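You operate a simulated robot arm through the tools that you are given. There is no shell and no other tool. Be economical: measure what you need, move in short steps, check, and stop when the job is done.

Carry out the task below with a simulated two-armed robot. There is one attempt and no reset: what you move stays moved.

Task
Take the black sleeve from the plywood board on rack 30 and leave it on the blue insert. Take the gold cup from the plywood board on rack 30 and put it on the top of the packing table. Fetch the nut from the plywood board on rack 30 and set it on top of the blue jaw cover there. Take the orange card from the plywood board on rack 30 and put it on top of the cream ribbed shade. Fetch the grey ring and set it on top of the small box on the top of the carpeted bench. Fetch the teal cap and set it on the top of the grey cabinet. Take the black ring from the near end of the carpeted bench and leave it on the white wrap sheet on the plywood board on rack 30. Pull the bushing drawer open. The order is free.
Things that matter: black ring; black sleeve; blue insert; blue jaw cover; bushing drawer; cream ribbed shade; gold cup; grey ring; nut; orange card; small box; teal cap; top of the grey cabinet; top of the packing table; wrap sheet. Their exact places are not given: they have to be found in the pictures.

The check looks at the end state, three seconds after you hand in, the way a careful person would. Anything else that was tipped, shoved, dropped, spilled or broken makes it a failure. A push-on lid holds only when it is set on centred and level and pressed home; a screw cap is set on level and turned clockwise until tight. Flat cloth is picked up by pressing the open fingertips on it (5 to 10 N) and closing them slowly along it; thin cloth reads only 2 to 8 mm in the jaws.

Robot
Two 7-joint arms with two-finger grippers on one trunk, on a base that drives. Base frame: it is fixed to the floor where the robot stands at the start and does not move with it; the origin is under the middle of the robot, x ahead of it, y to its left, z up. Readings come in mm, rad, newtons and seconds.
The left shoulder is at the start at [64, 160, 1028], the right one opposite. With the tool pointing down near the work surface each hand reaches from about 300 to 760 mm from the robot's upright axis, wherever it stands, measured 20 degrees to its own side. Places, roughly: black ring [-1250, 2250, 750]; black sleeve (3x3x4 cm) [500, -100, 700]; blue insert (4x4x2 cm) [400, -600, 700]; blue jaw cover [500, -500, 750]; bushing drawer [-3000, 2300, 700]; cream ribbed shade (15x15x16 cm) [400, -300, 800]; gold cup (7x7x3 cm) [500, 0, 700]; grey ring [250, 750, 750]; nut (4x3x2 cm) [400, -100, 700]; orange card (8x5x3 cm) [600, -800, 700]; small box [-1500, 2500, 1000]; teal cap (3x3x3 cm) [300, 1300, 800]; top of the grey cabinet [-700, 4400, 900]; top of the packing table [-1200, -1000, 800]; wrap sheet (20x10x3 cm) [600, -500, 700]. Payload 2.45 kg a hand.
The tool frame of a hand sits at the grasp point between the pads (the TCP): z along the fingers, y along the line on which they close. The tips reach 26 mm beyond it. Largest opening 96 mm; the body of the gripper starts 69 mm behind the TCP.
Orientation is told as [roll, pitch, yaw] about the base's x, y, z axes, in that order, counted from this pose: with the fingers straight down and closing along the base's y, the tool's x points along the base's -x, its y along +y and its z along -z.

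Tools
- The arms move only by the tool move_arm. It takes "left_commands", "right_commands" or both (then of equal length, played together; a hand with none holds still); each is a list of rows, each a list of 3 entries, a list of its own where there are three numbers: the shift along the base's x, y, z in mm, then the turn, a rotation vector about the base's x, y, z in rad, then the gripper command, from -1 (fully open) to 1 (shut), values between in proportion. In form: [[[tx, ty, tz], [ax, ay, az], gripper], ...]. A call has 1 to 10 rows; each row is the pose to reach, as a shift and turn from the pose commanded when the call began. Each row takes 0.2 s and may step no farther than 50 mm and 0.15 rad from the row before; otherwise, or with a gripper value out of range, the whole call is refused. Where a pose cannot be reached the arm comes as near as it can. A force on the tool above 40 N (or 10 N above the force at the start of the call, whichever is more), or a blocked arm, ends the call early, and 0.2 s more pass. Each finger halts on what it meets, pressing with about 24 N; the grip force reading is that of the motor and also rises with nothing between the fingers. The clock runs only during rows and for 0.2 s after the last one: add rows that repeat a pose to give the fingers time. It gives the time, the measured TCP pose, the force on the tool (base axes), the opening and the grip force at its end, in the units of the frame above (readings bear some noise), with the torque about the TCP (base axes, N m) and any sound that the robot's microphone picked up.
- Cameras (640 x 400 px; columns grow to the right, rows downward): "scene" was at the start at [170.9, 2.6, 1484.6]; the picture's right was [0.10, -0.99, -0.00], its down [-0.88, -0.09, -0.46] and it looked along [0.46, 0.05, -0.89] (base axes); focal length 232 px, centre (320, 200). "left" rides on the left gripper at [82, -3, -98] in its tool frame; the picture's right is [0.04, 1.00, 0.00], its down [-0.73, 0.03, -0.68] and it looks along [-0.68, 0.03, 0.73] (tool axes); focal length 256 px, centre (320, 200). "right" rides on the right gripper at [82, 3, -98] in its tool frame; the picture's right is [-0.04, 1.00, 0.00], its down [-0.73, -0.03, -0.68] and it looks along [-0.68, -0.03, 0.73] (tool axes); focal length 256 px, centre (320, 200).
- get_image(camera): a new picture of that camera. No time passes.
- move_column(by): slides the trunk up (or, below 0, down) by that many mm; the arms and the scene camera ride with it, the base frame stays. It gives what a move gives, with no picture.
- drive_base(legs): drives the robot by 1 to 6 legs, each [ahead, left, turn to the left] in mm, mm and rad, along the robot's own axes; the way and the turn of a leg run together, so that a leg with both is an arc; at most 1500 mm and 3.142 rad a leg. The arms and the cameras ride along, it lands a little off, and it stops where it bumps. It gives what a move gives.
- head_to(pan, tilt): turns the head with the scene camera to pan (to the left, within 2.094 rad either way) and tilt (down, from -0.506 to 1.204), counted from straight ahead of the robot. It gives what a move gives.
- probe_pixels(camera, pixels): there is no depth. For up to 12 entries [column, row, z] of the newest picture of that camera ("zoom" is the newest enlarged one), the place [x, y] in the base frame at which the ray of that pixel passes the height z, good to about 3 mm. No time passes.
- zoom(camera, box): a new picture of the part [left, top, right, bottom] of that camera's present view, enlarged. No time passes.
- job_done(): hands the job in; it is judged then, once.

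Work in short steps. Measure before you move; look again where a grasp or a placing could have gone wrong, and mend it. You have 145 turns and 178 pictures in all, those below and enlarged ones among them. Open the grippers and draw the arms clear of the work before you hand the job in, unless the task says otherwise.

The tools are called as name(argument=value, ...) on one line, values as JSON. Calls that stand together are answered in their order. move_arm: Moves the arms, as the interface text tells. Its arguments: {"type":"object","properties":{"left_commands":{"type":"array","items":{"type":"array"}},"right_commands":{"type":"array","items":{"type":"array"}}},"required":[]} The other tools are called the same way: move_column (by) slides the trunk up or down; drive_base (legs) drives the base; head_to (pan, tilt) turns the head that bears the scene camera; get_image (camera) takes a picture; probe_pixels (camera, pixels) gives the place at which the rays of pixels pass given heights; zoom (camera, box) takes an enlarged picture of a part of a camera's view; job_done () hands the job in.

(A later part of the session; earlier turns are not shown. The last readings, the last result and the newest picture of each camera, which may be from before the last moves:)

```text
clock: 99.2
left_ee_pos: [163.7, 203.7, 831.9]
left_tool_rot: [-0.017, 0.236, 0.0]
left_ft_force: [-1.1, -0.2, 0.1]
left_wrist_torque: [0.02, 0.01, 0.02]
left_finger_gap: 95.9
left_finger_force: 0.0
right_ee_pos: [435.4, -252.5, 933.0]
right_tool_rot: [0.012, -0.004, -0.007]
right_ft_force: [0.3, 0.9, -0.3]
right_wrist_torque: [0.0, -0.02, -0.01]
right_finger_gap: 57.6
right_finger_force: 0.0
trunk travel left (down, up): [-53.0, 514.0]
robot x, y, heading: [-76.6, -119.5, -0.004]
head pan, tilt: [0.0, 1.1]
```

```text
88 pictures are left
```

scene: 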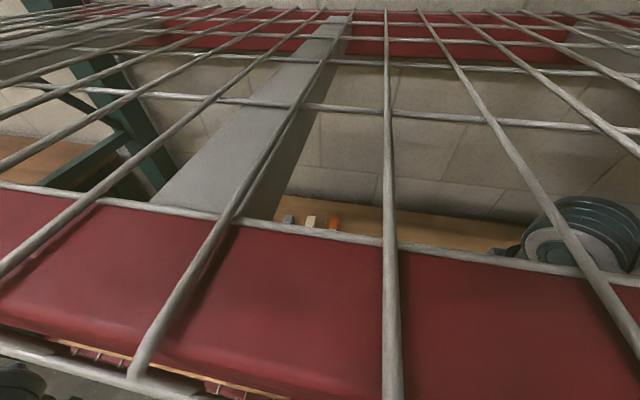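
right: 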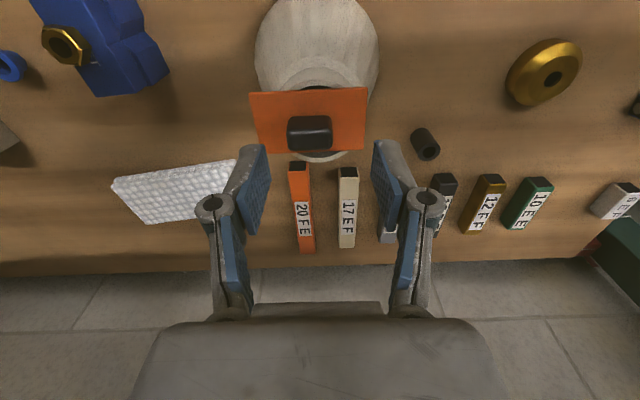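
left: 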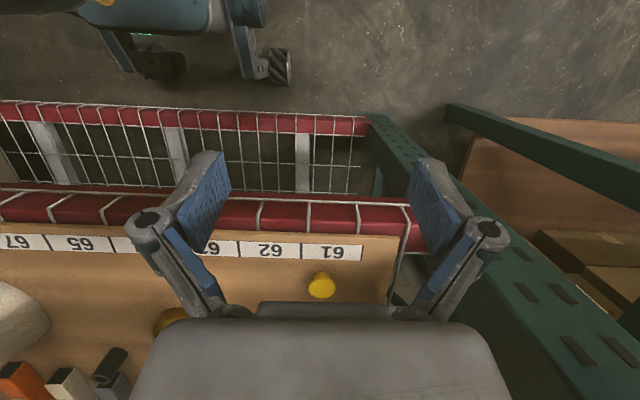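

The card rests on the shade. Next the sleeve: I raise both hands, then shift left ~190 mm in short legs so it lies on the right hand's side.

move_arm(left_commands=[[[0, 0, 15], [0, -0.05, 0], -1], [[0, 0, 30], [0, -0.1, 0], -1], [[0, 0, 45], [0, -0.15, 0], -1], [[0, 0, 60], [0, -0.2, 0], -1], [[0, 0, 60], [0, -0.2, 0], -1]], right_commands=[[[0, 0, 10], [0, 0, 0], -0.2], [[0, 0, 20], [0, 0, 0], -0.2], [[0, 0, 32], [0, 0, 0], -0.2], [[0, 0, 32], [0, 0, 0], -0.2], [[0, 0, 32], [0, 0, 0], -0.2]])

drive_base(legs=[[0, 48, 0], [0, 48, 0], [0, 48, 0], [0, 48, 0]])

head_to(pan=0.9, tilt=0.9)

get_image(camera="scene")

get_image(camera="right")

```text
clock: 100.4
left_ee_pos: [162.4, 206.2, 890.1]
left_tool_rot: [-0.013, 0.034, -0.005]
left_ft_force: [-0.8, 0.2, -0.4]
left_wrist_torque: [0.02, 0.0, 0.0]
left_finger_gap: 95.9
left_finger_force: 0.1
left hand out of reach, approached as far as the arm can: row 1
right_ee_pos: [430.1, -263.0, 962.8]
right_tool_rot: [0.013, -0.003, -0.006]
right_ft_force: [0.2, 0.3, 0.0]
right_wrist_torque: [-0.01, 0.01, 0.01]
right_finger_gap: 57.8
right_finger_force: 0.0
right hand out of reach, approached as far as the arm can: row 2, 3, 4, 5
trunk travel left (down, up): [-53.0, 514.0]
robot x, y, heading: [-79.3, -116.6, -0.007]
head pan, tilt: [0.0, 1.1]
```

```text
clock: 102.9
left_ee_pos: [163.0, 375.1, 895.7]
left_tool_rot: [0.013, 0.035, -0.004]
left_ft_force: [-0.1, 1.5, 0.7]
left_wrist_torque: [-0.07, -0.06, 0.04]
left_finger_gap: 96.2
left_finger_force: 0.1
right_ee_pos: [430.9, -100.9, 960.5]
right_tool_rot: [0.038, -0.004, -0.01]
right_ft_force: [-0.1, -0.7, 0.2]
right_wrist_torque: [0.13, 0.01, 0.02]
right_finger_gap: 57.6
right_finger_force: 0.1
trunk travel left (down, up): [-53.0, 514.0]
robot x, y, heading: [-74.6, 70.1, -0.013]
head pan, tilt: [0.0, 1.1]
```

```text
clock: 104.1
left_ee_pos: [161.6, 398.4, 890.3]
left_tool_rot: [-0.012, 0.03, -0.007]
left_ft_force: [0.0, -0.4, -0.2]
left_wrist_torque: [0.02, 0.01, -0.04]
left_finger_gap: 96.3
left_finger_force: 0.0
right_ee_pos: [429.2, -72.5, 966.2]
right_tool_rot: [0.012, -0.006, -0.007]
right_ft_force: [-0.3, 0.5, -0.1]
right_wrist_torque: [-0.1, -0.02, 0.0]
right_finger_gap: 57.7
right_finger_force: 0.1
trunk travel left (down, up): [-53.0, 514.0]
robot x, y, heading: [-76.2, 71.0, -0.009]
head pan, tilt: [0.901, 0.901]
```

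```text
87 pictures are left
```

scene: 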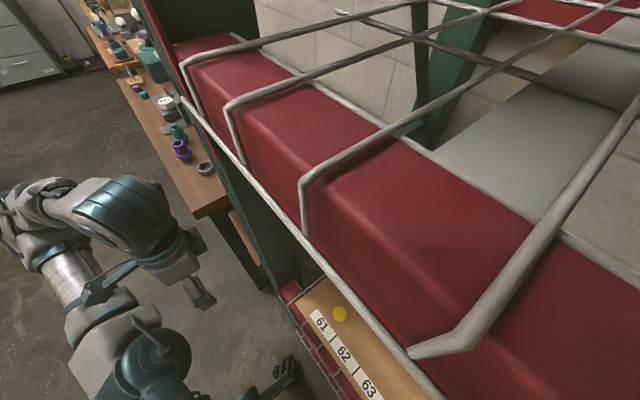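

```text
86 pictures are left
```

right: 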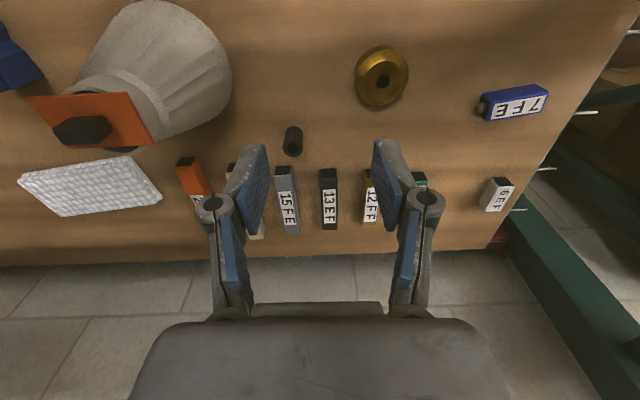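

probe_pixels(camera="right", pixels=[[292, 150, 744], [292, 138, 744], [293, 130, 707], [285, 172, 740]])

move_arm(right_commands=[[[25, -8, -30], [0, 0, 0], -0.2], [[50, -16, -60], [0, 0, 0], -0.2], [[75, -24, -90], [0, 0, 0], -0.2], [[100, -32, -120], [0, 0, 0], -0.2], [[105, -37, -145], [0, 0, 0], -0.2], [[105, -37, -160], [0, 0, 0], -0.2], [[105, -37, -160], [0, 0, 0], -0.2]])

get_image(camera="right")

```text
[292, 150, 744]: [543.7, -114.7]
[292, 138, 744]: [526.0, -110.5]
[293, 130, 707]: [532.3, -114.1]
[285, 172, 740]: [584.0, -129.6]
```

```text
clock: 105.7
left_ee_pos: [160.5, 396.1, 891.1]
left_tool_rot: [-0.009, 0.032, -0.003]
left_ft_force: [0.6, 0.0, 0.1]
left_wrist_torque: [0.05, 0.02, -0.05]
left_finger_gap: 95.8
left_finger_force: 0.0
right_ee_pos: [533.4, -115.3, 805.5]
right_tool_rot: [0.016, -0.006, -0.007]
right_ft_force: [0.4, 0.3, 0.4]
right_wrist_torque: [-0.08, -0.01, 0.0]
right_finger_gap: 57.7
right_finger_force: 0.1
trunk travel left (down, up): [-53.0, 514.0]
robot x, y, heading: [-76.3, 74.5, -0.009]
head pan, tilt: [0.901, 0.901]
```

```text
85 pictures are left
```

right: 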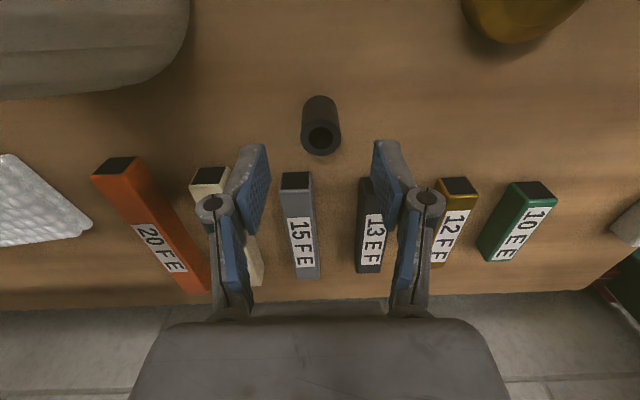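

probe_pixels(camera="right", pixels=[[320, 137, 744], [320, 137, 740], [296, 175, 740], [208, 168, 740]])

```text
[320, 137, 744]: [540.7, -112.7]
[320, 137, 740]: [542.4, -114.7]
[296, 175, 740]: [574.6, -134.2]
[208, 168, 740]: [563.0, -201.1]
```

Sleeve at [541,-113]. I go down to TCP z 742, close, and lift a little.

move_arm(right_commands=[[[7, 2, -20], [0, 0, 0], -0.2], [[7, 2, -40], [0, 0, 0], -0.2], [[7, 2, -55], [0, 0, 0], -0.2], [[7, 2, -63], [0, 0, 0], -0.2], [[7, 2, -63], [0, 0, 0], 0.1], [[7, 2, -63], [0, 0, 0], 0.4], [[7, 2, -63], [0, 0, 0], 0.7], [[7, 2, -63], [0, 0, 0], 0.8], [[7, 2, -40], [0, 0, 0], 0.8], [[7, 2, 0], [0, 0, 0], 0.8]])

get_image(camera="right")

```text
clock: 107.9
left_ee_pos: [158.8, 380.8, 895.3]
left_tool_rot: [0.007, 0.034, -0.004]
left_ft_force: [0.1, -0.6, 0.2]
left_wrist_torque: [-0.03, -0.02, 0.01]
left_finger_gap: 95.7
left_finger_force: 0.1
right_ee_pos: [539.6, -127.8, 803.6]
right_tool_rot: [0.028, -0.005, -0.012]
right_ft_force: [0.4, -0.3, 0.0]
right_wrist_torque: [-0.02, 0.0, 0.01]
right_finger_gap: 54.9
right_finger_force: 24.1
trunk travel left (down, up): [-53.0, 514.0]
robot x, y, heading: [-77.6, 68.1, -0.005]
head pan, tilt: [0.901, 0.901]
```

```text
84 pictures are left
```

right: 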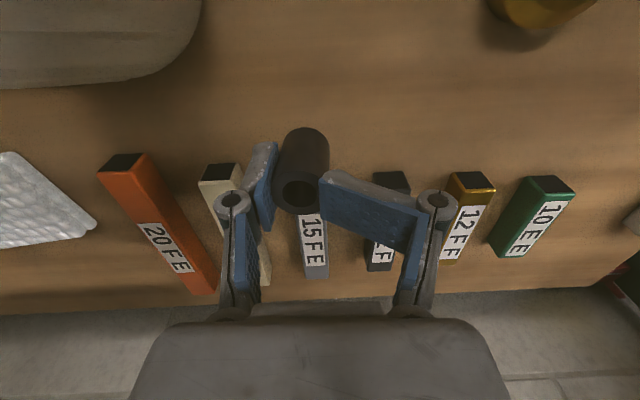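

The grip is crooked: one finger pad has swung (gap reads 55). I set the sleeve back down and open to regrasp.

move_arm(right_commands=[[[0, 0, -20], [0, 0, 0], 0.8], [[0, 0, -40], [0, 0, 0], 0.8], [[0, 0, -55], [0, 0, 0], 0.8], [[0, 0, -61], [0, 0, 0], 0.8], [[0, 0, -62], [0, 0, 0], 0.8], [[0, 0, -62], [0, 0, 0], 0.8]])

get_image(camera="right")

```text
clock: 109.3
left_ee_pos: [159.9, 381.2, 895.1]
left_tool_rot: [0.005, 0.032, -0.005]
left_ft_force: [-0.4, 0.3, 1.0]
left_wrist_torque: [0.01, -0.03, -0.01]
left_finger_gap: 95.8
left_finger_force: 0.0
right_ee_pos: [539.2, -127.8, 740.8]
right_tool_rot: [0.029, -0.008, -0.011]
right_ft_force: [-0.2, -0.4, 0.4]
right_wrist_torque: [0.06, 0.04, 0.02]
right_finger_gap: 54.7
right_finger_force: 23.9
trunk travel left (down, up): [-53.0, 514.0]
robot x, y, heading: [-76.0, 65.7, -0.009]
head pan, tilt: [0.901, 0.901]
```

```text
83 pictures are left
```

right: 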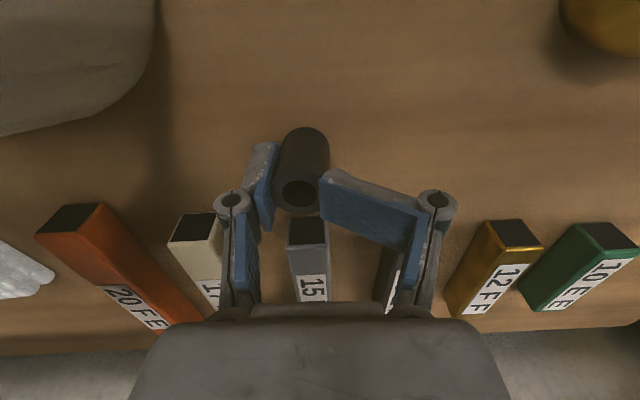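

The sleeve sat off-centre so one fingertip curled. I open, rise slightly and recentre.

move_arm(right_commands=[[[0, 0, -1], [0, 0, 0], 0.5], [[0, 0, -1], [0, 0, 0], 0.2], [[0, 0, -1], [0, 0, 0], -0.1], [[0, 0, -1], [0, 0, 0], -0.3], [[0, 0, -1], [0, 0, 0], -0.3], [[0, 0, 25], [0, 0, 0], -0.3], [[0, 0, 55], [0, 0, 0], -0.3], [[0, 0, 55], [0, 0, 0], -0.3], [[0, 0, 55], [0, 0, 0], -0.3]])

get_image(camera="right")

```text
clock: 111.3
left_ee_pos: [159.2, 384.6, 892.9]
left_tool_rot: [0.002, 0.034, -0.004]
left_ft_force: [0.2, -0.3, 0.1]
left_wrist_torque: [0.0, 0.0, 0.03]
left_finger_gap: 95.9
left_finger_force: 0.1
right_ee_pos: [539.9, -125.6, 796.4]
right_tool_rot: [0.026, -0.007, -0.01]
right_ft_force: [-0.8, -0.5, -0.7]
right_wrist_torque: [-0.01, 0.02, 0.0]
right_finger_gap: 62.7
right_finger_force: 0.0
trunk travel left (down, up): [-53.0, 514.0]
robot x, y, heading: [-77.6, 72.6, -0.011]
head pan, tilt: [0.901, 0.901]
```

```text
82 pictures are left
```

right: 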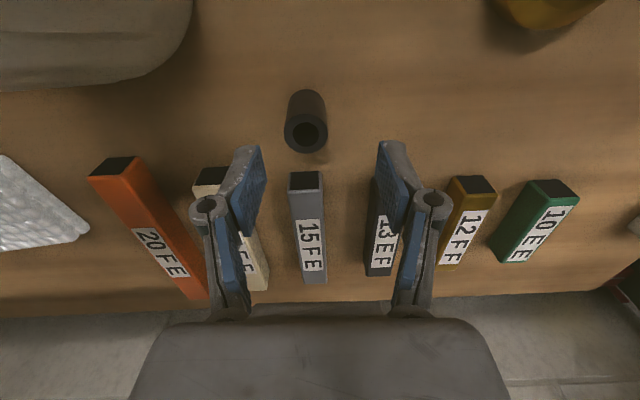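

probe_pixels(camera="right", pixels=[[305, 135, 744], [307, 105, 707], [380, 180, 735], [296, 178, 735]])

zoom(camera="right", box=[180, 70, 460, 280])

```text
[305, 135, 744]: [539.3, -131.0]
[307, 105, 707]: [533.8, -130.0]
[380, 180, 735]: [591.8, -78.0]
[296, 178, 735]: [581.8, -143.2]
```

```text
1.90 times, centred on (320, 175) of right
```

zoom: 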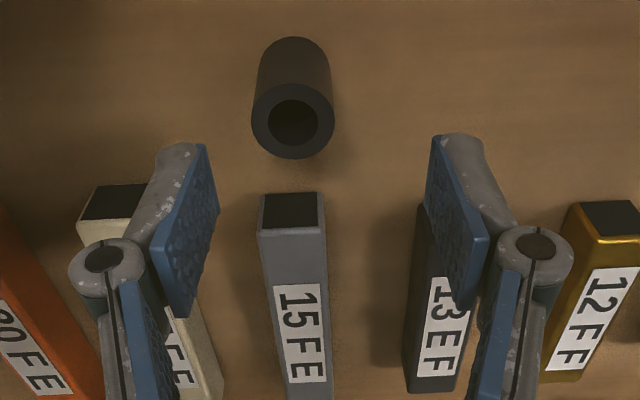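

I recentre by -6 mm in y, descend and close slowly.

move_arm(right_commands=[[[0, -6, -20], [0, 0, 0], -0.2], [[0, -6, -40], [0, 0, 0], -0.2], [[0, -6, -53], [0, 0, 0], -0.2], [[0, -6, -53], [0, 0, 0], 0.0], [[0, -6, -53], [0, 0, 0], 0.15], [[0, -6, -53], [0, 0, 0], 0.3], [[0, -6, -53], [0, 0, 0], 0.4], [[0, -6, -53], [0, 0, 0], 0.5], [[0, -6, -53], [0, 0, 0], 0.5]])

get_image(camera="right")

```text
clock: 113.3
left_ee_pos: [160.2, 384.8, 893.5]
left_tool_rot: [0.002, 0.032, -0.003]
left_ft_force: [0.9, 0.3, -0.3]
left_wrist_torque: [-0.01, 0.0, 0.01]
left_finger_gap: 96.0
left_finger_force: 0.1
right_ee_pos: [540.7, -131.2, 743.4]
right_tool_rot: [0.025, -0.007, -0.011]
right_ft_force: [0.6, 0.5, -0.1]
right_wrist_torque: [-0.04, -0.01, -0.01]
right_finger_gap: 27.0
right_finger_force: 24.3
trunk travel left (down, up): [-53.0, 514.0]
robot x, y, heading: [-77.0, 71.8, -0.011]
head pan, tilt: [0.901, 0.901]
```

```text
80 pictures are left
```

right: 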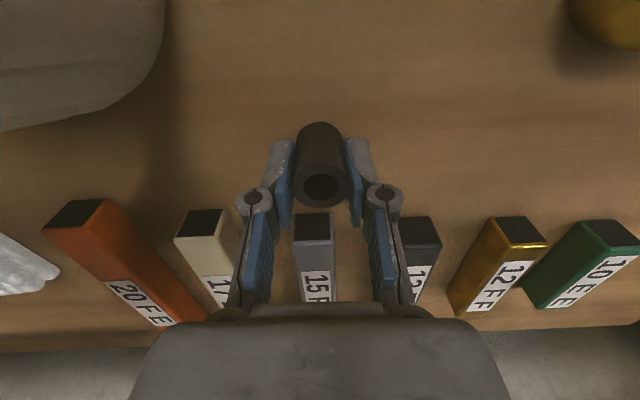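

Good symmetric grip (27 mm). I lift and retract, back off 100 mm, then shift right toward the insert, passing in front of the shade.

move_arm(right_commands=[[[0, 0, 40], [0, 0, 0], 0.5], [[0, 0, 80], [0, 0, 0], 0.5], [[-30, 0, 120], [0, 0, 0], 0.5], [[-70, 0, 150], [0, 0, 0], 0.5], [[-110, 0, 160], [0, 0, 0], 0.5], [[-110, 0, 160], [0, 0, 0], 0.5]])

drive_base(legs=[[-110, 0, 0], [0, -58, 0], [0, -58, 0], [0, -58, 0], [0, -58, 0]])

head_to(pan=0.0, tilt=0.8)

get_image(camera="right")

```text
clock: 114.7
left_ee_pos: [161.3, 383.4, 893.3]
left_tool_rot: [0.001, 0.035, -0.004]
left_ft_force: [-0.7, 0.1, -0.1]
left_wrist_torque: [0.03, -0.03, 0.01]
left_finger_gap: 96.2
left_finger_force: 0.1
right_ee_pos: [431.9, -133.0, 903.9]
right_tool_rot: [0.026, -0.006, -0.012]
right_ft_force: [0.2, -0.1, 0.2]
right_wrist_torque: [-0.04, 0.04, 0.02]
right_finger_gap: 26.9
right_finger_force: 24.3
trunk travel left (down, up): [-53.0, 514.0]
robot x, y, heading: [-77.5, 67.5, -0.01]
head pan, tilt: [0.901, 0.901]
```

```text
clock: 118.1
left_ee_pos: [50.1, 174.8, 886.9]
left_tool_rot: [-0.021, 0.032, -0.004]
left_ft_force: [0.2, -0.5, -0.5]
left_wrist_torque: [0.06, 0.06, 0.02]
left_finger_gap: 95.8
left_finger_force: 0.1
right_ee_pos: [319.5, -339.4, 907.6]
right_tool_rot: [0.003, -0.006, -0.005]
right_ft_force: [-0.3, 0.9, 0.2]
right_wrist_torque: [-0.08, 0.01, 0.02]
right_finger_gap: 26.8
right_finger_force: 23.9
trunk travel left (down, up): [-53.0, 514.0]
robot x, y, heading: [-190.1, -155.4, -0.007]
head pan, tilt: [0.901, 0.901]
```

```text
clock: 119.3
left_ee_pos: [45.8, 147.7, 897.8]
left_tool_rot: [0.009, 0.027, -0.003]
left_ft_force: [-0.1, 0.6, 0.3]
left_wrist_torque: [-0.03, -0.03, -0.01]
left_finger_gap: 96.0
left_finger_force: 0.0
right_ee_pos: [316.1, -367.4, 905.1]
right_tool_rot: [0.033, -0.013, -0.008]
right_ft_force: [0.4, 0.7, -1.0]
right_wrist_torque: [0.03, 0.02, 0.0]
right_finger_gap: 27.1
right_finger_force: 23.9
trunk travel left (down, up): [-53.0, 514.0]
robot x, y, heading: [-190.1, -159.0, -0.006]
head pan, tilt: [0.0, 0.799]
```

```text
79 pictures are left
```

right: 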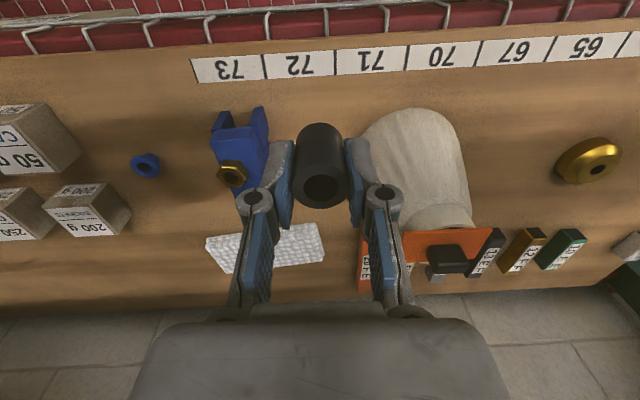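

Shade, card, nut all fine. I go on 215 mm right and look down at the insert.

drive_base(legs=[[0, -54, 0], [0, -54, 0], [0, -54, 0], [0, -53, 0]])

move_arm(right_commands=[[[25, 0, 0], [0, 0, 0], 0.5], [[50, 0, 0], [0, 0, 0], 0.5], [[75, 0, -10], [0, 0, 0], 0.5], [[80, 0, -30], [0, 0, 0], 0.5], [[80, 0, -50], [0, 0, 0], 0.5], [[80, 0, -50], [0, 0, 0], 0.5], [[80, 0, -50], [0, 0, 0], 0.5], [[80, 0, -50], [0, 0, 0], 0.5], [[80, 0, -50], [0, 0, 0], 0.5], [[80, 0, -50], [0, 0, 0], 0.5]])

get_image(camera="right")

```text
clock: 121.9
left_ee_pos: [47.0, -32.8, 887.0]
left_tool_rot: [-0.029, 0.026, -0.008]
left_ft_force: [0.9, -0.7, -1.6]
left_wrist_torque: [0.06, 0.05, -0.04]
left_finger_gap: 96.2
left_finger_force: 0.0
right_ee_pos: [314.5, -543.3, 911.2]
right_tool_rot: [-0.002, -0.011, -0.002]
right_ft_force: [-0.6, 1.6, -0.6]
right_wrist_torque: [-0.1, 0.01, 0.01]
right_finger_gap: 26.7
right_finger_force: 24.0
trunk travel left (down, up): [-53.0, 514.0]
robot x, y, heading: [-186.7, -369.1, -0.017]
head pan, tilt: [0.0, 0.799]
```

```text
clock: 124.1
left_ee_pos: [43.9, -54.8, 897.5]
left_tool_rot: [-0.004, 0.023, -0.007]
left_ft_force: [-0.2, -0.5, 0.1]
left_wrist_torque: [-0.01, -0.04, 0.0]
left_finger_gap: 95.9
left_finger_force: 0.0
right_ee_pos: [390.1, -562.8, 859.1]
right_tool_rot: [0.019, -0.014, -0.004]
right_ft_force: [-0.3, -0.9, -0.4]
right_wrist_torque: [0.05, -0.02, 0.0]
right_finger_gap: 27.0
right_finger_force: 24.2
trunk travel left (down, up): [-53.0, 514.0]
robot x, y, heading: [-190.8, -366.1, -0.01]
head pan, tilt: [0.0, 0.799]
```

```text
78 pictures are left
```

right: 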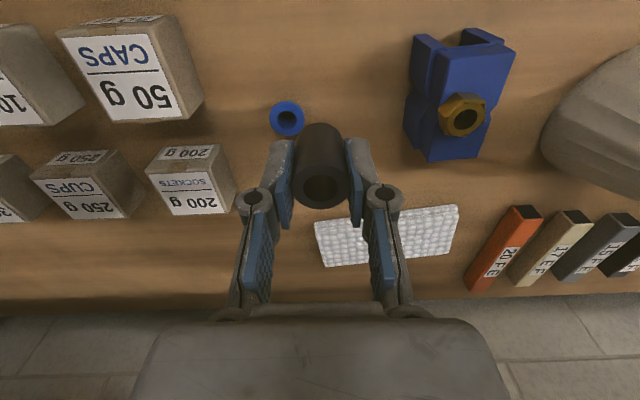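

probe_pixels(camera="right", pixels=[[287, 117, 727], [270, 118, 727], [304, 117, 727]])

zoom(camera="right", box=[240, 80, 400, 200])

```text
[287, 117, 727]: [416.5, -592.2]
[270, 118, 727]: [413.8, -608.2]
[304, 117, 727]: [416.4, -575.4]
```

```text
3.33 times, centred on (320, 140) of right
```

zoom: 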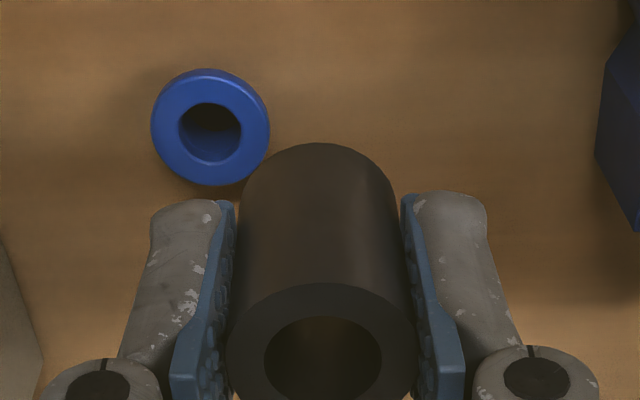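

The insert's flange is ~34 mm across at [416,-592]. I move over it at z 795 and check alignment.

move_arm(right_commands=[[[13, -15, -10], [0, 0, 0], 0.5], [[26, -29, -25], [0, 0, 0], 0.5], [[26, -29, -45], [0, 0, 0], 0.5], [[26, -29, -62], [0, 0, 0], 0.5], [[26, -29, -62], [0, 0, 0], 0.5], [[26, -29, -62], [0, 0, 0], 0.5], [[26, -29, -62], [0, 0, 0], 0.5]])

zoom(camera="right", box=[220, 60, 420, 210])

```text
clock: 125.7
left_ee_pos: [44.7, -50.6, 894.4]
left_tool_rot: [-0.007, 0.022, -0.01]
left_ft_force: [0.1, -0.3, 0.4]
left_wrist_torque: [-0.02, 0.01, 0.0]
left_finger_gap: 96.0
left_finger_force: 0.0
right_ee_pos: [416.7, -589.9, 795.8]
right_tool_rot: [0.015, -0.017, -0.004]
right_ft_force: [-0.1, 0.1, -1.3]
right_wrist_torque: [0.02, -0.01, -0.01]
right_finger_gap: 27.0
right_finger_force: 24.1
trunk travel left (down, up): [-53.0, 514.0]
robot x, y, heading: [-190.3, -364.6, -0.01]
head pan, tilt: [0.0, 0.799]
```

```text
2.67 times, centred on (320, 135) of right
```

zoom: 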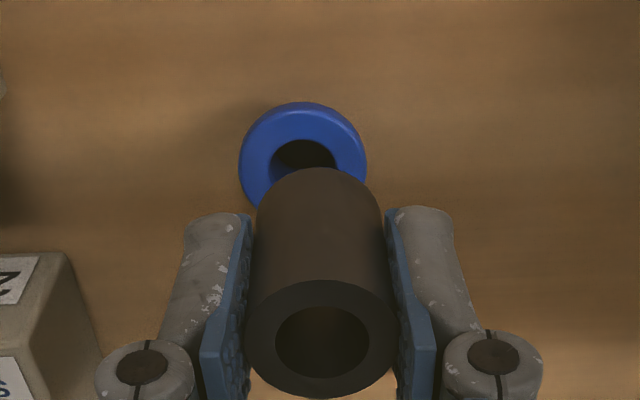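

probe_pixels(camera="right", pixels=[[313.6, 121.5, 727]])

move_arm(right_commands=[[[0, -2, -12], [0, 0, 0], 0.5], [[0, -3, -22], [0, 0, 0], 0.5], [[0, -3, -27], [0, 0, 0], 0.5], [[0, -3, -27], [0, 0, 0], 0.5]])

zoom(camera="right", box=[220, 80, 420, 230])

```text
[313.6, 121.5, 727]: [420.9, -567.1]
```

```text
clock: 126.7
left_ee_pos: [41.7, -39.6, 892.9]
left_tool_rot: [-0.02, 0.019, -0.009]
left_ft_force: [0.3, 0.0, -1.3]
left_wrist_torque: [-0.05, -0.02, 0.03]
left_finger_gap: 96.1
left_finger_force: 0.0
right_ee_pos: [416.1, -582.8, 774.5]
right_tool_rot: [0.007, -0.016, -0.002]
right_ft_force: [-0.9, 0.3, 0.0]
right_wrist_torque: [0.0, 0.03, 0.01]
right_finger_gap: 26.8
right_finger_force: 24.0
trunk travel left (down, up): [-53.0, 514.0]
robot x, y, heading: [-193.9, -364.2, -0.005]
head pan, tilt: [0.0, 0.799]
```

```text
2.67 times, centred on (320, 155) of right
```

zoom: 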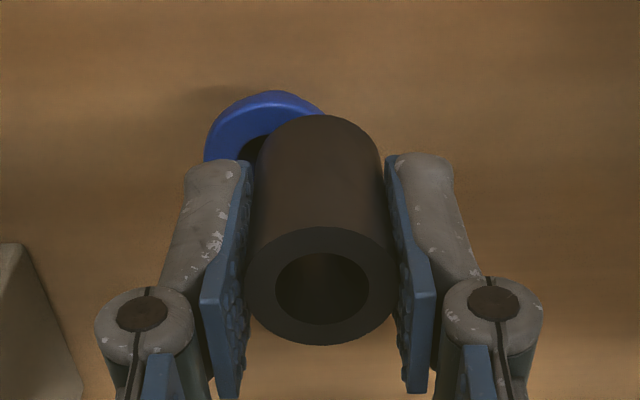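

The body still sways ±8 mm; I hold for two seconds and then look again.

move_arm(right_commands=[[[0, 0, 6], [0, 0, 0], 0.5], [[0, 0, 6], [0, 0, 0], 0.5], [[0, 0, 6], [0, 0, 0], 0.5], [[0, 0, 6], [0, 0, 0], 0.5], [[0, 0, 6], [0, 0, 0], 0.5], [[0, 0, 6], [0, 0, 0], 0.5], [[0, 0, 6], [0, 0, 0], 0.5], [[0, 0, 6], [0, 0, 0], 0.5], [[0, 0, 6], [0, 0, 0], 0.5], [[0, 0, 6], [0, 0, 0], 0.5]])

get_image(camera="right")

```text
clock: 128.9
left_ee_pos: [42.3, -44.9, 893.8]
left_tool_rot: [-0.014, 0.021, -0.009]
left_ft_force: [-0.4, 0.7, 0.8]
left_wrist_torque: [0.01, 0.01, 0.0]
left_finger_gap: 95.9
left_finger_force: 0.0
right_ee_pos: [417.1, -587.4, 778.1]
right_tool_rot: [0.01, -0.015, -0.004]
right_ft_force: [0.9, 0.8, -0.5]
right_wrist_torque: [0.0, 0.01, 0.02]
right_finger_gap: 26.9
right_finger_force: 23.7
trunk travel left (down, up): [-53.0, 514.0]
robot x, y, heading: [-188.4, -363.7, -0.007]
head pan, tilt: [0.0, 0.799]
```

```text
74 pictures are left
```

right: 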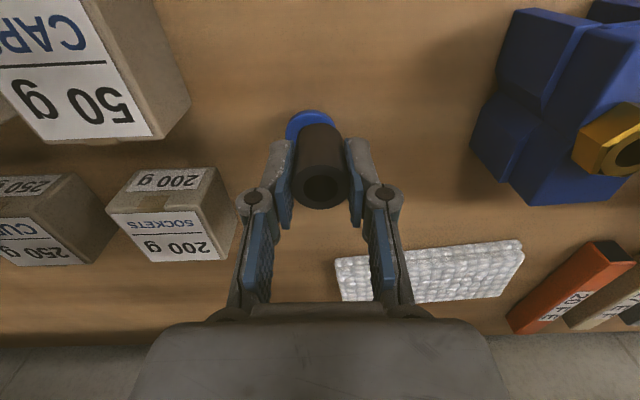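

zoom(camera="right", box=[270, 95, 370, 170])

probe_pixels(camera="right", pixels=[[309, 111, 727], [286, 130, 727]])

```text
5.33 times, centred on (320, 132) of right
```

zoom: 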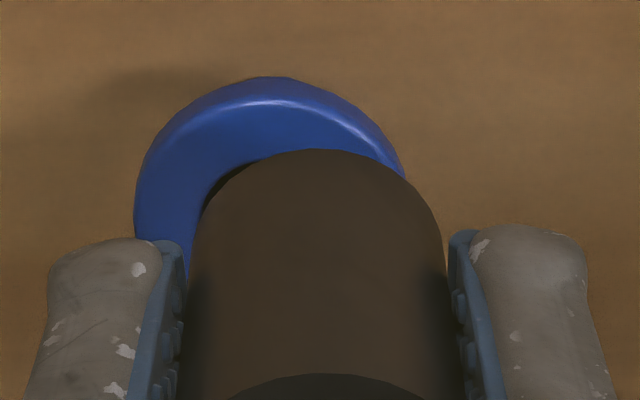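

```text
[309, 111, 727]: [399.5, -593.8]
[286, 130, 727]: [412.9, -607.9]
```

Insert centre is at [416.5,-593]; hand at y -587. I shift -6 mm and lower until it touches.

move_arm(right_commands=[[[0, -6, 0], [0, 0, 0], 0.5], [[0, -6, -6], [0, 0, 0], 0.5], [[0, -6, -11], [0, 0, 0], 0.5], [[0, -6, -14], [0, 0, 0], 0.5], [[0, -6, -14], [0, 0, 0], 0.5]])

zoom(camera="right", box=[250, 90, 390, 195])

```text
clock: 130.1
left_ee_pos: [43.4, -44.5, 894.4]
left_tool_rot: [-0.014, 0.021, -0.01]
left_ft_force: [-0.2, 0.0, 1.0]
left_wrist_torque: [-0.03, 0.03, 0.0]
left_finger_gap: 96.1
left_finger_force: 0.1
right_ee_pos: [415.5, -594.6, 764.8]
right_tool_rot: [0.01, -0.015, -0.002]
right_ft_force: [-0.1, -0.2, -1.1]
right_wrist_torque: [0.01, 0.0, 0.01]
right_finger_gap: 26.8
right_finger_force: 24.3
trunk travel left (down, up): [-53.0, 514.0]
robot x, y, heading: [-191.3, -362.2, -0.01]
head pan, tilt: [0.0, 0.799]
```

```text
3.81 times, centred on (320, 142) of right
```

zoom: 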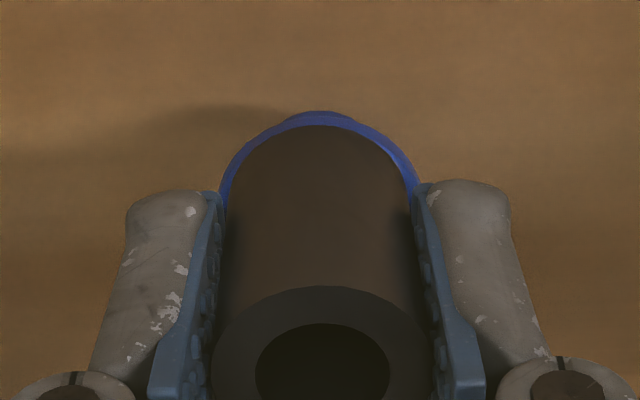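

Centred nicely. I lower the last millimetres until force shows.

move_arm(right_commands=[[[0, 0, -2], [0, 0, 0], 0.5], [[0, 0, -4], [0, 0, 0], 0.5], [[0, 0, -5], [0, 0, 0], 0.5], [[0, 0, -5], [0, 0, 0], 0.5]])

```text
clock: 131.1
left_ee_pos: [41.1, -44.9, 894.0]
left_tool_rot: [-0.013, 0.019, -0.008]
left_ft_force: [-0.9, -0.1, 0.2]
left_wrist_torque: [0.02, -0.01, 0.03]
left_finger_gap: 96.2
left_finger_force: 0.1
right_ee_pos: [416.1, -593.7, 762.9]
right_tool_rot: [0.009, -0.021, -0.003]
right_ft_force: [3.3, -3.1, 19.9]
right_wrist_torque: [-0.1, -0.1, 0.03]
right_finger_gap: 26.9
right_finger_force: 23.3
trunk travel left (down, up): [-53.0, 514.0]
robot x, y, heading: [-188.3, -364.6, -0.01]
head pan, tilt: [0.0, 0.799]
```

Contact at 20 N. I ease up 2 mm, open and rise straight up.

move_arm(right_commands=[[[0, 0, 2], [0, 0, 0], 0.4], [[0, 0, 2], [0, 0, 0], 0.2], [[0, 0, 2], [0, 0, 0], 0.0], [[0, 0, 2], [0, 0, 0], -0.1], [[0, 0, 30], [0, 0, 0], -0.1], [[0, 0, 70], [0, 0, 0], -0.1], [[0, 0, 110], [0, 0, 0], -0.3], [[0, 0, 130], [0, 0, 0], -1]])

get_image(camera="right")

```text
clock: 132.9
left_ee_pos: [41.3, -45.1, 893.3]
left_tool_rot: [-0.014, 0.022, -0.008]
left_ft_force: [-0.7, 0.4, -0.7]
left_wrist_torque: [-0.01, 0.0, -0.04]
left_finger_gap: 96.1
left_finger_force: 0.1
right_ee_pos: [416.6, -593.1, 889.6]
right_tool_rot: [0.01, -0.017, -0.004]
right_ft_force: [-0.4, 0.7, 0.8]
right_wrist_torque: [-0.02, 0.01, -0.04]
right_finger_gap: 96.1
right_finger_force: 0.1
trunk travel left (down, up): [-53.0, 514.0]
robot x, y, heading: [-191.7, -368.8, -0.011]
head pan, tilt: [0.0, 0.799]
```

```text
71 pictures are left
```

right: 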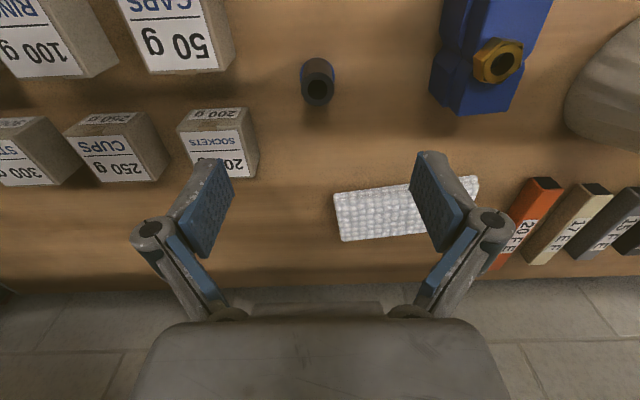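

The sleeve stands on the insert. Next the gold cup with the left hand: I retract the right hand and shift the base 185 mm left.

move_arm(right_commands=[[[-30, 0, 0], [0, 0, 0], -1], [[-60, 0, 0], [0, 0, 0], -1], [[-90, 0, 0], [0, 0, 0], -1], [[-110, 0, 0], [0, 0, 0], -1], [[-110, 0, 0], [0, 0, 0], -1]])

drive_base(legs=[[0, 48, 0], [0, 46, 0], [0, 46, 0], [0, 46, 0]])

move_arm(left_commands=[[[30, -15, 0], [0, 0, 0], -1], [[70, -30, 0], [0, 0, 0], -1], [[110, -45, -5], [0, 0, 0], -1], [[150, -60, -10], [0, 0, 0], -1], [[190, -75, -15], [0, 0, 0], -1], [[230, -90, -20], [0, 0, 0], -1], [[270, -105, -25], [0, 0, 0], -1], [[310, -120, -30], [0, 0, 0], -1], [[350, -130, -35], [0, 0, 0], -1], [[350, -130, -35], [0, 0, 0], -1]])

get_image(camera="left")

```text
clock: 134.1
left_ee_pos: [42.6, -44.6, 893.0]
left_tool_rot: [-0.014, 0.022, -0.009]
left_ft_force: [-0.2, 0.2, -0.1]
left_wrist_torque: [0.02, 0.0, 0.01]
left_finger_gap: 96.1
left_finger_force: 0.1
right_ee_pos: [307.0, -592.0, 888.8]
right_tool_rot: [0.009, -0.015, -0.004]
right_ft_force: [0.2, -0.3, -1.0]
right_wrist_torque: [0.02, -0.03, 0.0]
right_finger_gap: 95.9
right_finger_force: 0.2
trunk travel left (down, up): [-53.0, 514.0]
robot x, y, heading: [-186.9, -366.7, -0.009]
head pan, tilt: [0.0, 0.799]
```

```text
clock: 136.6
left_ee_pos: [40.6, 120.4, 899.4]
left_tool_rot: [0.012, 0.021, -0.01]
left_ft_force: [-0.8, 0.4, -0.1]
left_wrist_torque: [-0.07, -0.08, 0.02]
left_finger_gap: 96.1
left_finger_force: 0.0
right_ee_pos: [307.1, -429.5, 884.4]
right_tool_rot: [0.034, -0.015, -0.008]
right_ft_force: [-0.5, -0.6, 0.4]
right_wrist_torque: [0.12, 0.02, 0.01]
right_finger_gap: 96.1
right_finger_force: 0.1
trunk travel left (down, up): [-53.0, 514.0]
robot x, y, heading: [-187.4, -184.6, -0.011]
head pan, tilt: [0.0, 0.799]
```

```text
clock: 138.8
left_ee_pos: [389.7, 15.5, 860.8]
left_tool_rot: [-0.008, 0.016, -0.01]
left_ft_force: [-0.2, 1.7, 1.2]
left_wrist_torque: [-0.09, 0.01, 0.0]
left_finger_gap: 96.1
left_finger_force: 0.1
right_ee_pos: [304.1, -408.3, 892.2]
right_tool_rot: [0.014, -0.023, -0.005]
right_ft_force: [-0.6, 1.5, -0.4]
right_wrist_torque: [-0.09, -0.05, -0.03]
right_finger_gap: 95.7
right_finger_force: 0.1
trunk travel left (down, up): [-53.0, 514.0]
robot x, y, heading: [-188.7, -182.1, -0.01]
head pan, tilt: [0.0, 0.799]
```

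```text
70 pictures are left
```

left: 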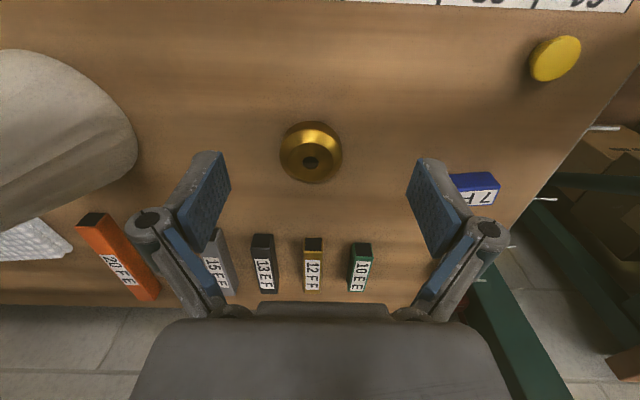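

probe_pixels(camera="left", pixels=[[311, 152, 720], [280, 152, 715], [343, 152, 715], [311, 121, 707], [311, 184, 735]])

zoom(camera="left", box=[240, 90, 390, 210])

```text
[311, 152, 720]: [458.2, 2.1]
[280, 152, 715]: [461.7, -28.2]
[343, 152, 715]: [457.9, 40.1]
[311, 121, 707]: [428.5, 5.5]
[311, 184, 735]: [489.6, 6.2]
```

```text
3.33 times, centred on (315, 150) of left
```

zoom: 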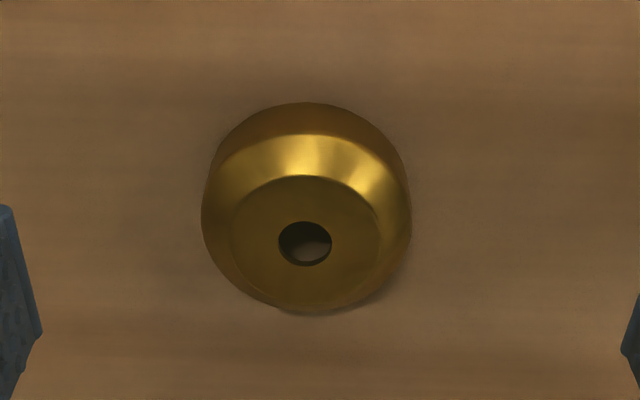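

The cup sits base-down (⌀~68) at about [456,4]. I move over it at z 790 and check.

move_arm(left_commands=[[[20, -4, -15], [0, 0, 0], -1], [[40, -8, -30], [0, 0, 0], -1], [[60, -12, -45], [0, 0, 0], -1], [[66, -12, -60], [0, 0, 0], -1], [[66, -12, -70], [0, 0, 0], -1], [[66, -12, -70], [0, 0, 0], -1], [[66, -12, -70], [0, 0, 0], -1], [[66, -12, -70], [0, 0, 0], -1]])

get_image(camera="left")

```text
clock: 140.6
left_ee_pos: [449.8, -12.2, 802.0]
left_tool_rot: [0.012, 0.018, -0.009]
left_ft_force: [0.7, -2.2, -0.5]
left_wrist_torque: [0.08, 0.01, -0.02]
left_finger_gap: 95.9
left_finger_force: 0.0
left hand out of reach, approached as far as the arm can: row 3, 4, 5, 6, 7, 8
right_ee_pos: [303.4, -432.6, 885.6]
right_tool_rot: [0.034, -0.016, -0.006]
right_ft_force: [0.2, -0.2, -0.3]
right_wrist_torque: [0.05, 0.04, 0.01]
right_finger_gap: 96.1
right_finger_force: 0.1
trunk travel left (down, up): [-53.0, 514.0]
robot x, y, heading: [-186.0, -186.2, -0.012]
head pan, tilt: [0.0, 0.799]
```

```text
68 pictures are left
```

left: 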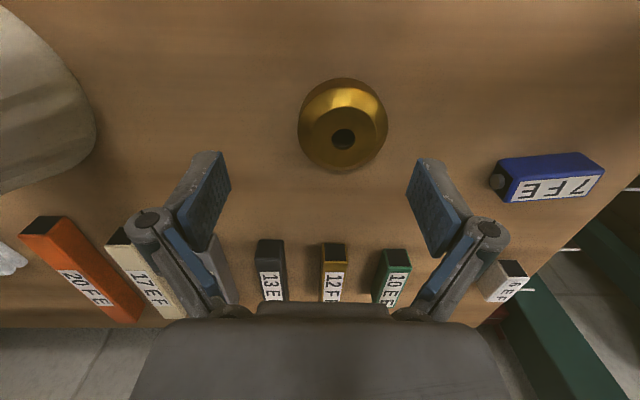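

At the reach limit; I come 60 mm nearer and realign.

drive_base(legs=[[60, 0, 0]])

move_arm(left_commands=[[[-20, 5, 0], [0, 0, 0], -1], [[-45, 10, -5], [0, 0, 0], -1], [[-50, 12, -10], [0, 0, 0], -1], [[-50, 12, -10], [0, 0, 0], -1], [[-50, 12, -10], [0, 0, 0], -1], [[-50, 12, -10], [0, 0, 0], -1], [[-50, 12, -10], [0, 0, 0], -1], [[-50, 12, -10], [0, 0, 0], -1]])

get_image(camera="left")

probe_pixels(camera="left", pixels=[[320, 110, 720]])

```text
clock: 141.5
left_ee_pos: [509.7, -13.0, 801.6]
left_tool_rot: [0.012, 0.019, -0.011]
left_ft_force: [0.7, -0.6, -0.3]
left_wrist_torque: [0.08, 0.01, -0.01]
left_finger_gap: 96.3
left_finger_force: 0.0
right_ee_pos: [363.9, -433.5, 885.2]
right_tool_rot: [0.037, -0.016, -0.01]
right_ft_force: [-0.4, -1.4, -0.6]
right_wrist_torque: [0.05, 0.01, -0.01]
right_finger_gap: 95.9
right_finger_force: 0.1
trunk travel left (down, up): [-53.0, 514.0]
robot x, y, heading: [-127.6, -186.1, -0.007]
head pan, tilt: [0.0, 0.799]
```

```text
clock: 143.3
left_ee_pos: [453.6, 5.2, 794.2]
left_tool_rot: [0.003, 0.015, -0.012]
left_ft_force: [0.2, -0.5, 0.2]
left_wrist_torque: [-0.04, 0.02, 0.06]
left_finger_gap: 96.1
left_finger_force: 0.0
right_ee_pos: [358.4, -425.7, 891.0]
right_tool_rot: [0.026, -0.023, -0.01]
right_ft_force: [0.3, -0.1, 0.4]
right_wrist_torque: [-0.04, -0.02, -0.01]
right_finger_gap: 96.2
right_finger_force: 0.1
trunk travel left (down, up): [-53.0, 514.0]
robot x, y, heading: [-129.2, -191.3, -0.006]
head pan, tilt: [0.0, 0.799]
```

```text
67 pictures are left
```

left: 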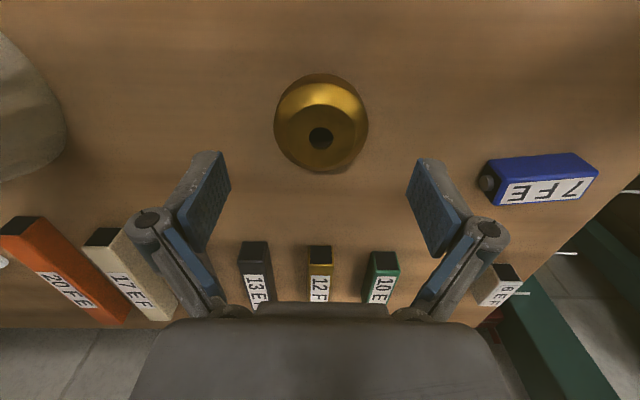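

```text
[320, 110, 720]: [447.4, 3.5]
```

Centred. I go down to TCP z 738 and close on the cup.

move_arm(left_commands=[[[2, 0, -20], [0, 0, 0], -1], [[2, 0, -40], [0, 0, 0], -1], [[2, 0, -52], [0, 0, 0], -1], [[2, 0, -56], [0, 0, 0], -0.8], [[2, 0, -56], [0, 0, 0], -0.6], [[2, 0, -56], [0, 0, 0], -0.4], [[2, 0, -56], [0, 0, 0], -0.2], [[2, 0, -56], [0, 0, 0], -0.1], [[2, 0, -56], [0, 0, 0], -0.1]])

get_image(camera="left")

```text
clock: 145.3
left_ee_pos: [455.1, 5.5, 739.5]
left_tool_rot: [0.004, 0.013, -0.012]
left_ft_force: [0.1, 0.2, 3.6]
left_wrist_torque: [0.11, 0.04, -0.07]
left_finger_gap: 63.1
left_finger_force: 24.3
right_ee_pos: [357.3, -426.0, 890.8]
right_tool_rot: [0.026, -0.022, -0.008]
right_ft_force: [-0.1, 1.2, 0.0]
right_wrist_torque: [-0.01, 0.0, -0.01]
right_finger_gap: 95.8
right_finger_force: 0.0
trunk travel left (down, up): [-53.0, 514.0]
robot x, y, heading: [-128.7, -186.7, -0.01]
head pan, tilt: [0.0, 0.799]
```

```text
66 pictures are left
```

left: 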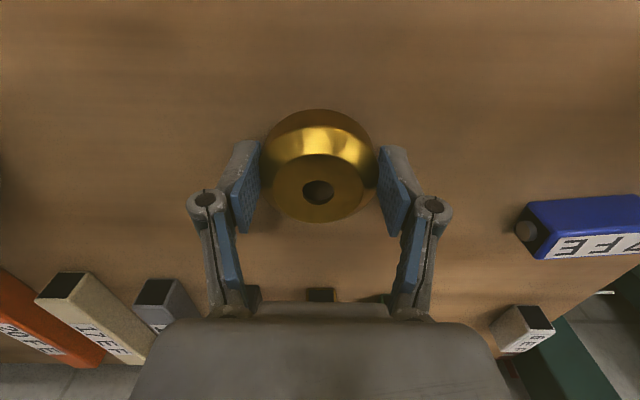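

Gripped at 63 mm. I lift the cup, retract, and back straight out of the bay.

move_arm(left_commands=[[[0, 0, 25], [0, 0, 0], -0.1], [[0, 0, 60], [0, 0, 0], -0.1], [[0, 0, 95], [0, 0, 0], -0.1], [[-30, 10, 120], [0, 0, 0], -0.1], [[-60, 25, 130], [0, 0, 0], -0.1], [[-90, 40, 130], [0, 0, 0], -0.1], [[-90, 40, 130], [0, 0, 0], -0.1]])

drive_base(legs=[[-150, 0, 0], [-150, 0, 0]])

head_to(pan=-1.9, tilt=0.6)

get_image(camera="left")

get_image(camera="scene")

```text
clock: 146.9
left_ee_pos: [367.5, 45.9, 868.9]
left_tool_rot: [0.003, 0.013, -0.01]
left_ft_force: [0.1, -0.6, -1.5]
left_wrist_torque: [-0.02, 0.03, 0.04]
left_finger_gap: 62.3
left_finger_force: 24.2
right_ee_pos: [357.9, -425.6, 890.2]
right_tool_rot: [0.026, -0.02, -0.007]
right_ft_force: [0.7, 0.0, -0.6]
right_wrist_torque: [0.02, 0.02, 0.01]
right_finger_gap: 96.1
right_finger_force: 0.0
trunk travel left (down, up): [-53.0, 514.0]
robot x, y, heading: [-129.8, -190.6, -0.008]
head pan, tilt: [0.0, 0.799]
```

```text
clock: 149.3
left_ee_pos: [64.4, 47.8, 869.7]
left_tool_rot: [0.004, 0.012, -0.011]
left_ft_force: [0.4, -0.4, -0.7]
left_wrist_torque: [-0.02, -0.03, -0.01]
left_finger_gap: 62.4
left_finger_force: 24.0
right_ee_pos: [55.7, -424.6, 891.8]
right_tool_rot: [0.027, -0.026, -0.008]
right_ft_force: [-0.8, 0.2, 0.1]
right_wrist_torque: [0.03, 0.0, 0.02]
right_finger_gap: 95.9
right_finger_force: 0.0
trunk travel left (down, up): [-53.0, 514.0]
robot x, y, heading: [-432.9, -182.7, -0.014]
head pan, tilt: [0.0, 0.799]
```

```text
clock: 151.1
left_ee_pos: [59.6, 49.0, 872.4]
left_tool_rot: [0.005, 0.008, -0.011]
left_ft_force: [-0.1, 0.5, -0.4]
left_wrist_torque: [0.01, 0.02, 0.01]
left_finger_gap: 62.1
left_finger_force: 23.6
right_ee_pos: [51.6, -424.9, 894.3]
right_tool_rot: [0.026, -0.026, -0.01]
right_ft_force: [-0.9, -0.7, -0.8]
right_wrist_torque: [0.03, 0.01, -0.03]
right_finger_gap: 96.1
right_finger_force: 0.0
trunk travel left (down, up): [-53.0, 514.0]
robot x, y, heading: [-433.3, -183.5, -0.019]
head pan, tilt: [-1.901, 0.6]
```

```text
65 pictures are left
```

left: 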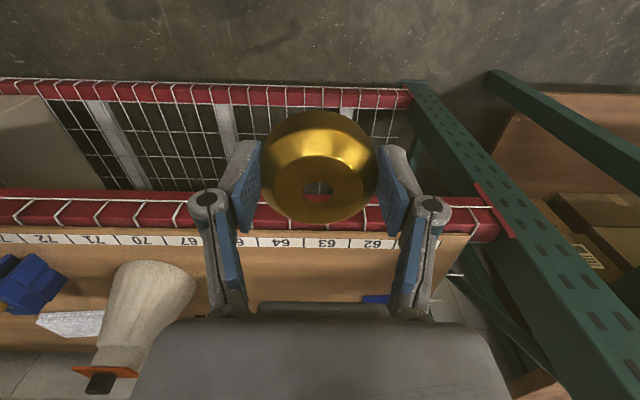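

```text
64 pictures are left
```

scene: 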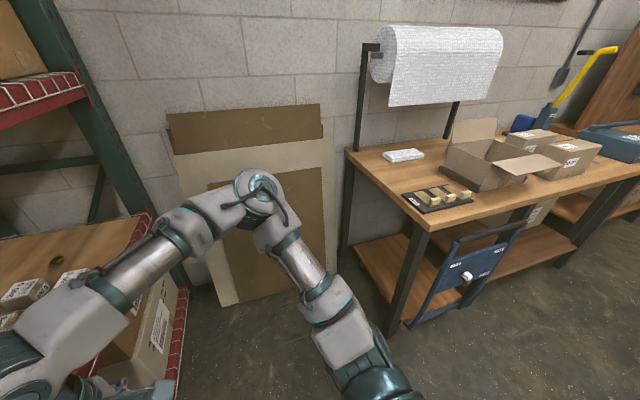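

The cup is held well. On the packing table, I probe the free spots around the tray.

probe_pixels(camera="scene", pixels=[[430, 229, 800], [345, 150, 800], [403, 197, 800], [425, 213, 800], [475, 200, 800], [500, 198, 800], [560, 185, 800], [387, 335, 0], [405, 165, 800], [385, 178, 800], [470, 185, 800], [530, 195, 800]])

zoom(camera="scene", box=[340, 110, 640, 300])

```text
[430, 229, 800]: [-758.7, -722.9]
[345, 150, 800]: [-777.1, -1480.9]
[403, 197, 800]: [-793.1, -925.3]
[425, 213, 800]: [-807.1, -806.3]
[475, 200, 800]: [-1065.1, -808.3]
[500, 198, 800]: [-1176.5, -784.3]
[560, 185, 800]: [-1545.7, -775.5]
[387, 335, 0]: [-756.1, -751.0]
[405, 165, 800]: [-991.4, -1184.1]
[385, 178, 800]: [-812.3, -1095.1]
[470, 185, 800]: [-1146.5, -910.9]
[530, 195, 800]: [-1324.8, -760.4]
```

```text
2.11 times, centred on (490, 205) of scene
```

zoom: 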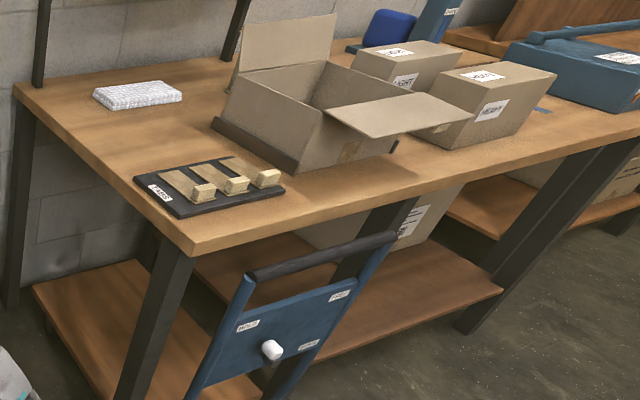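

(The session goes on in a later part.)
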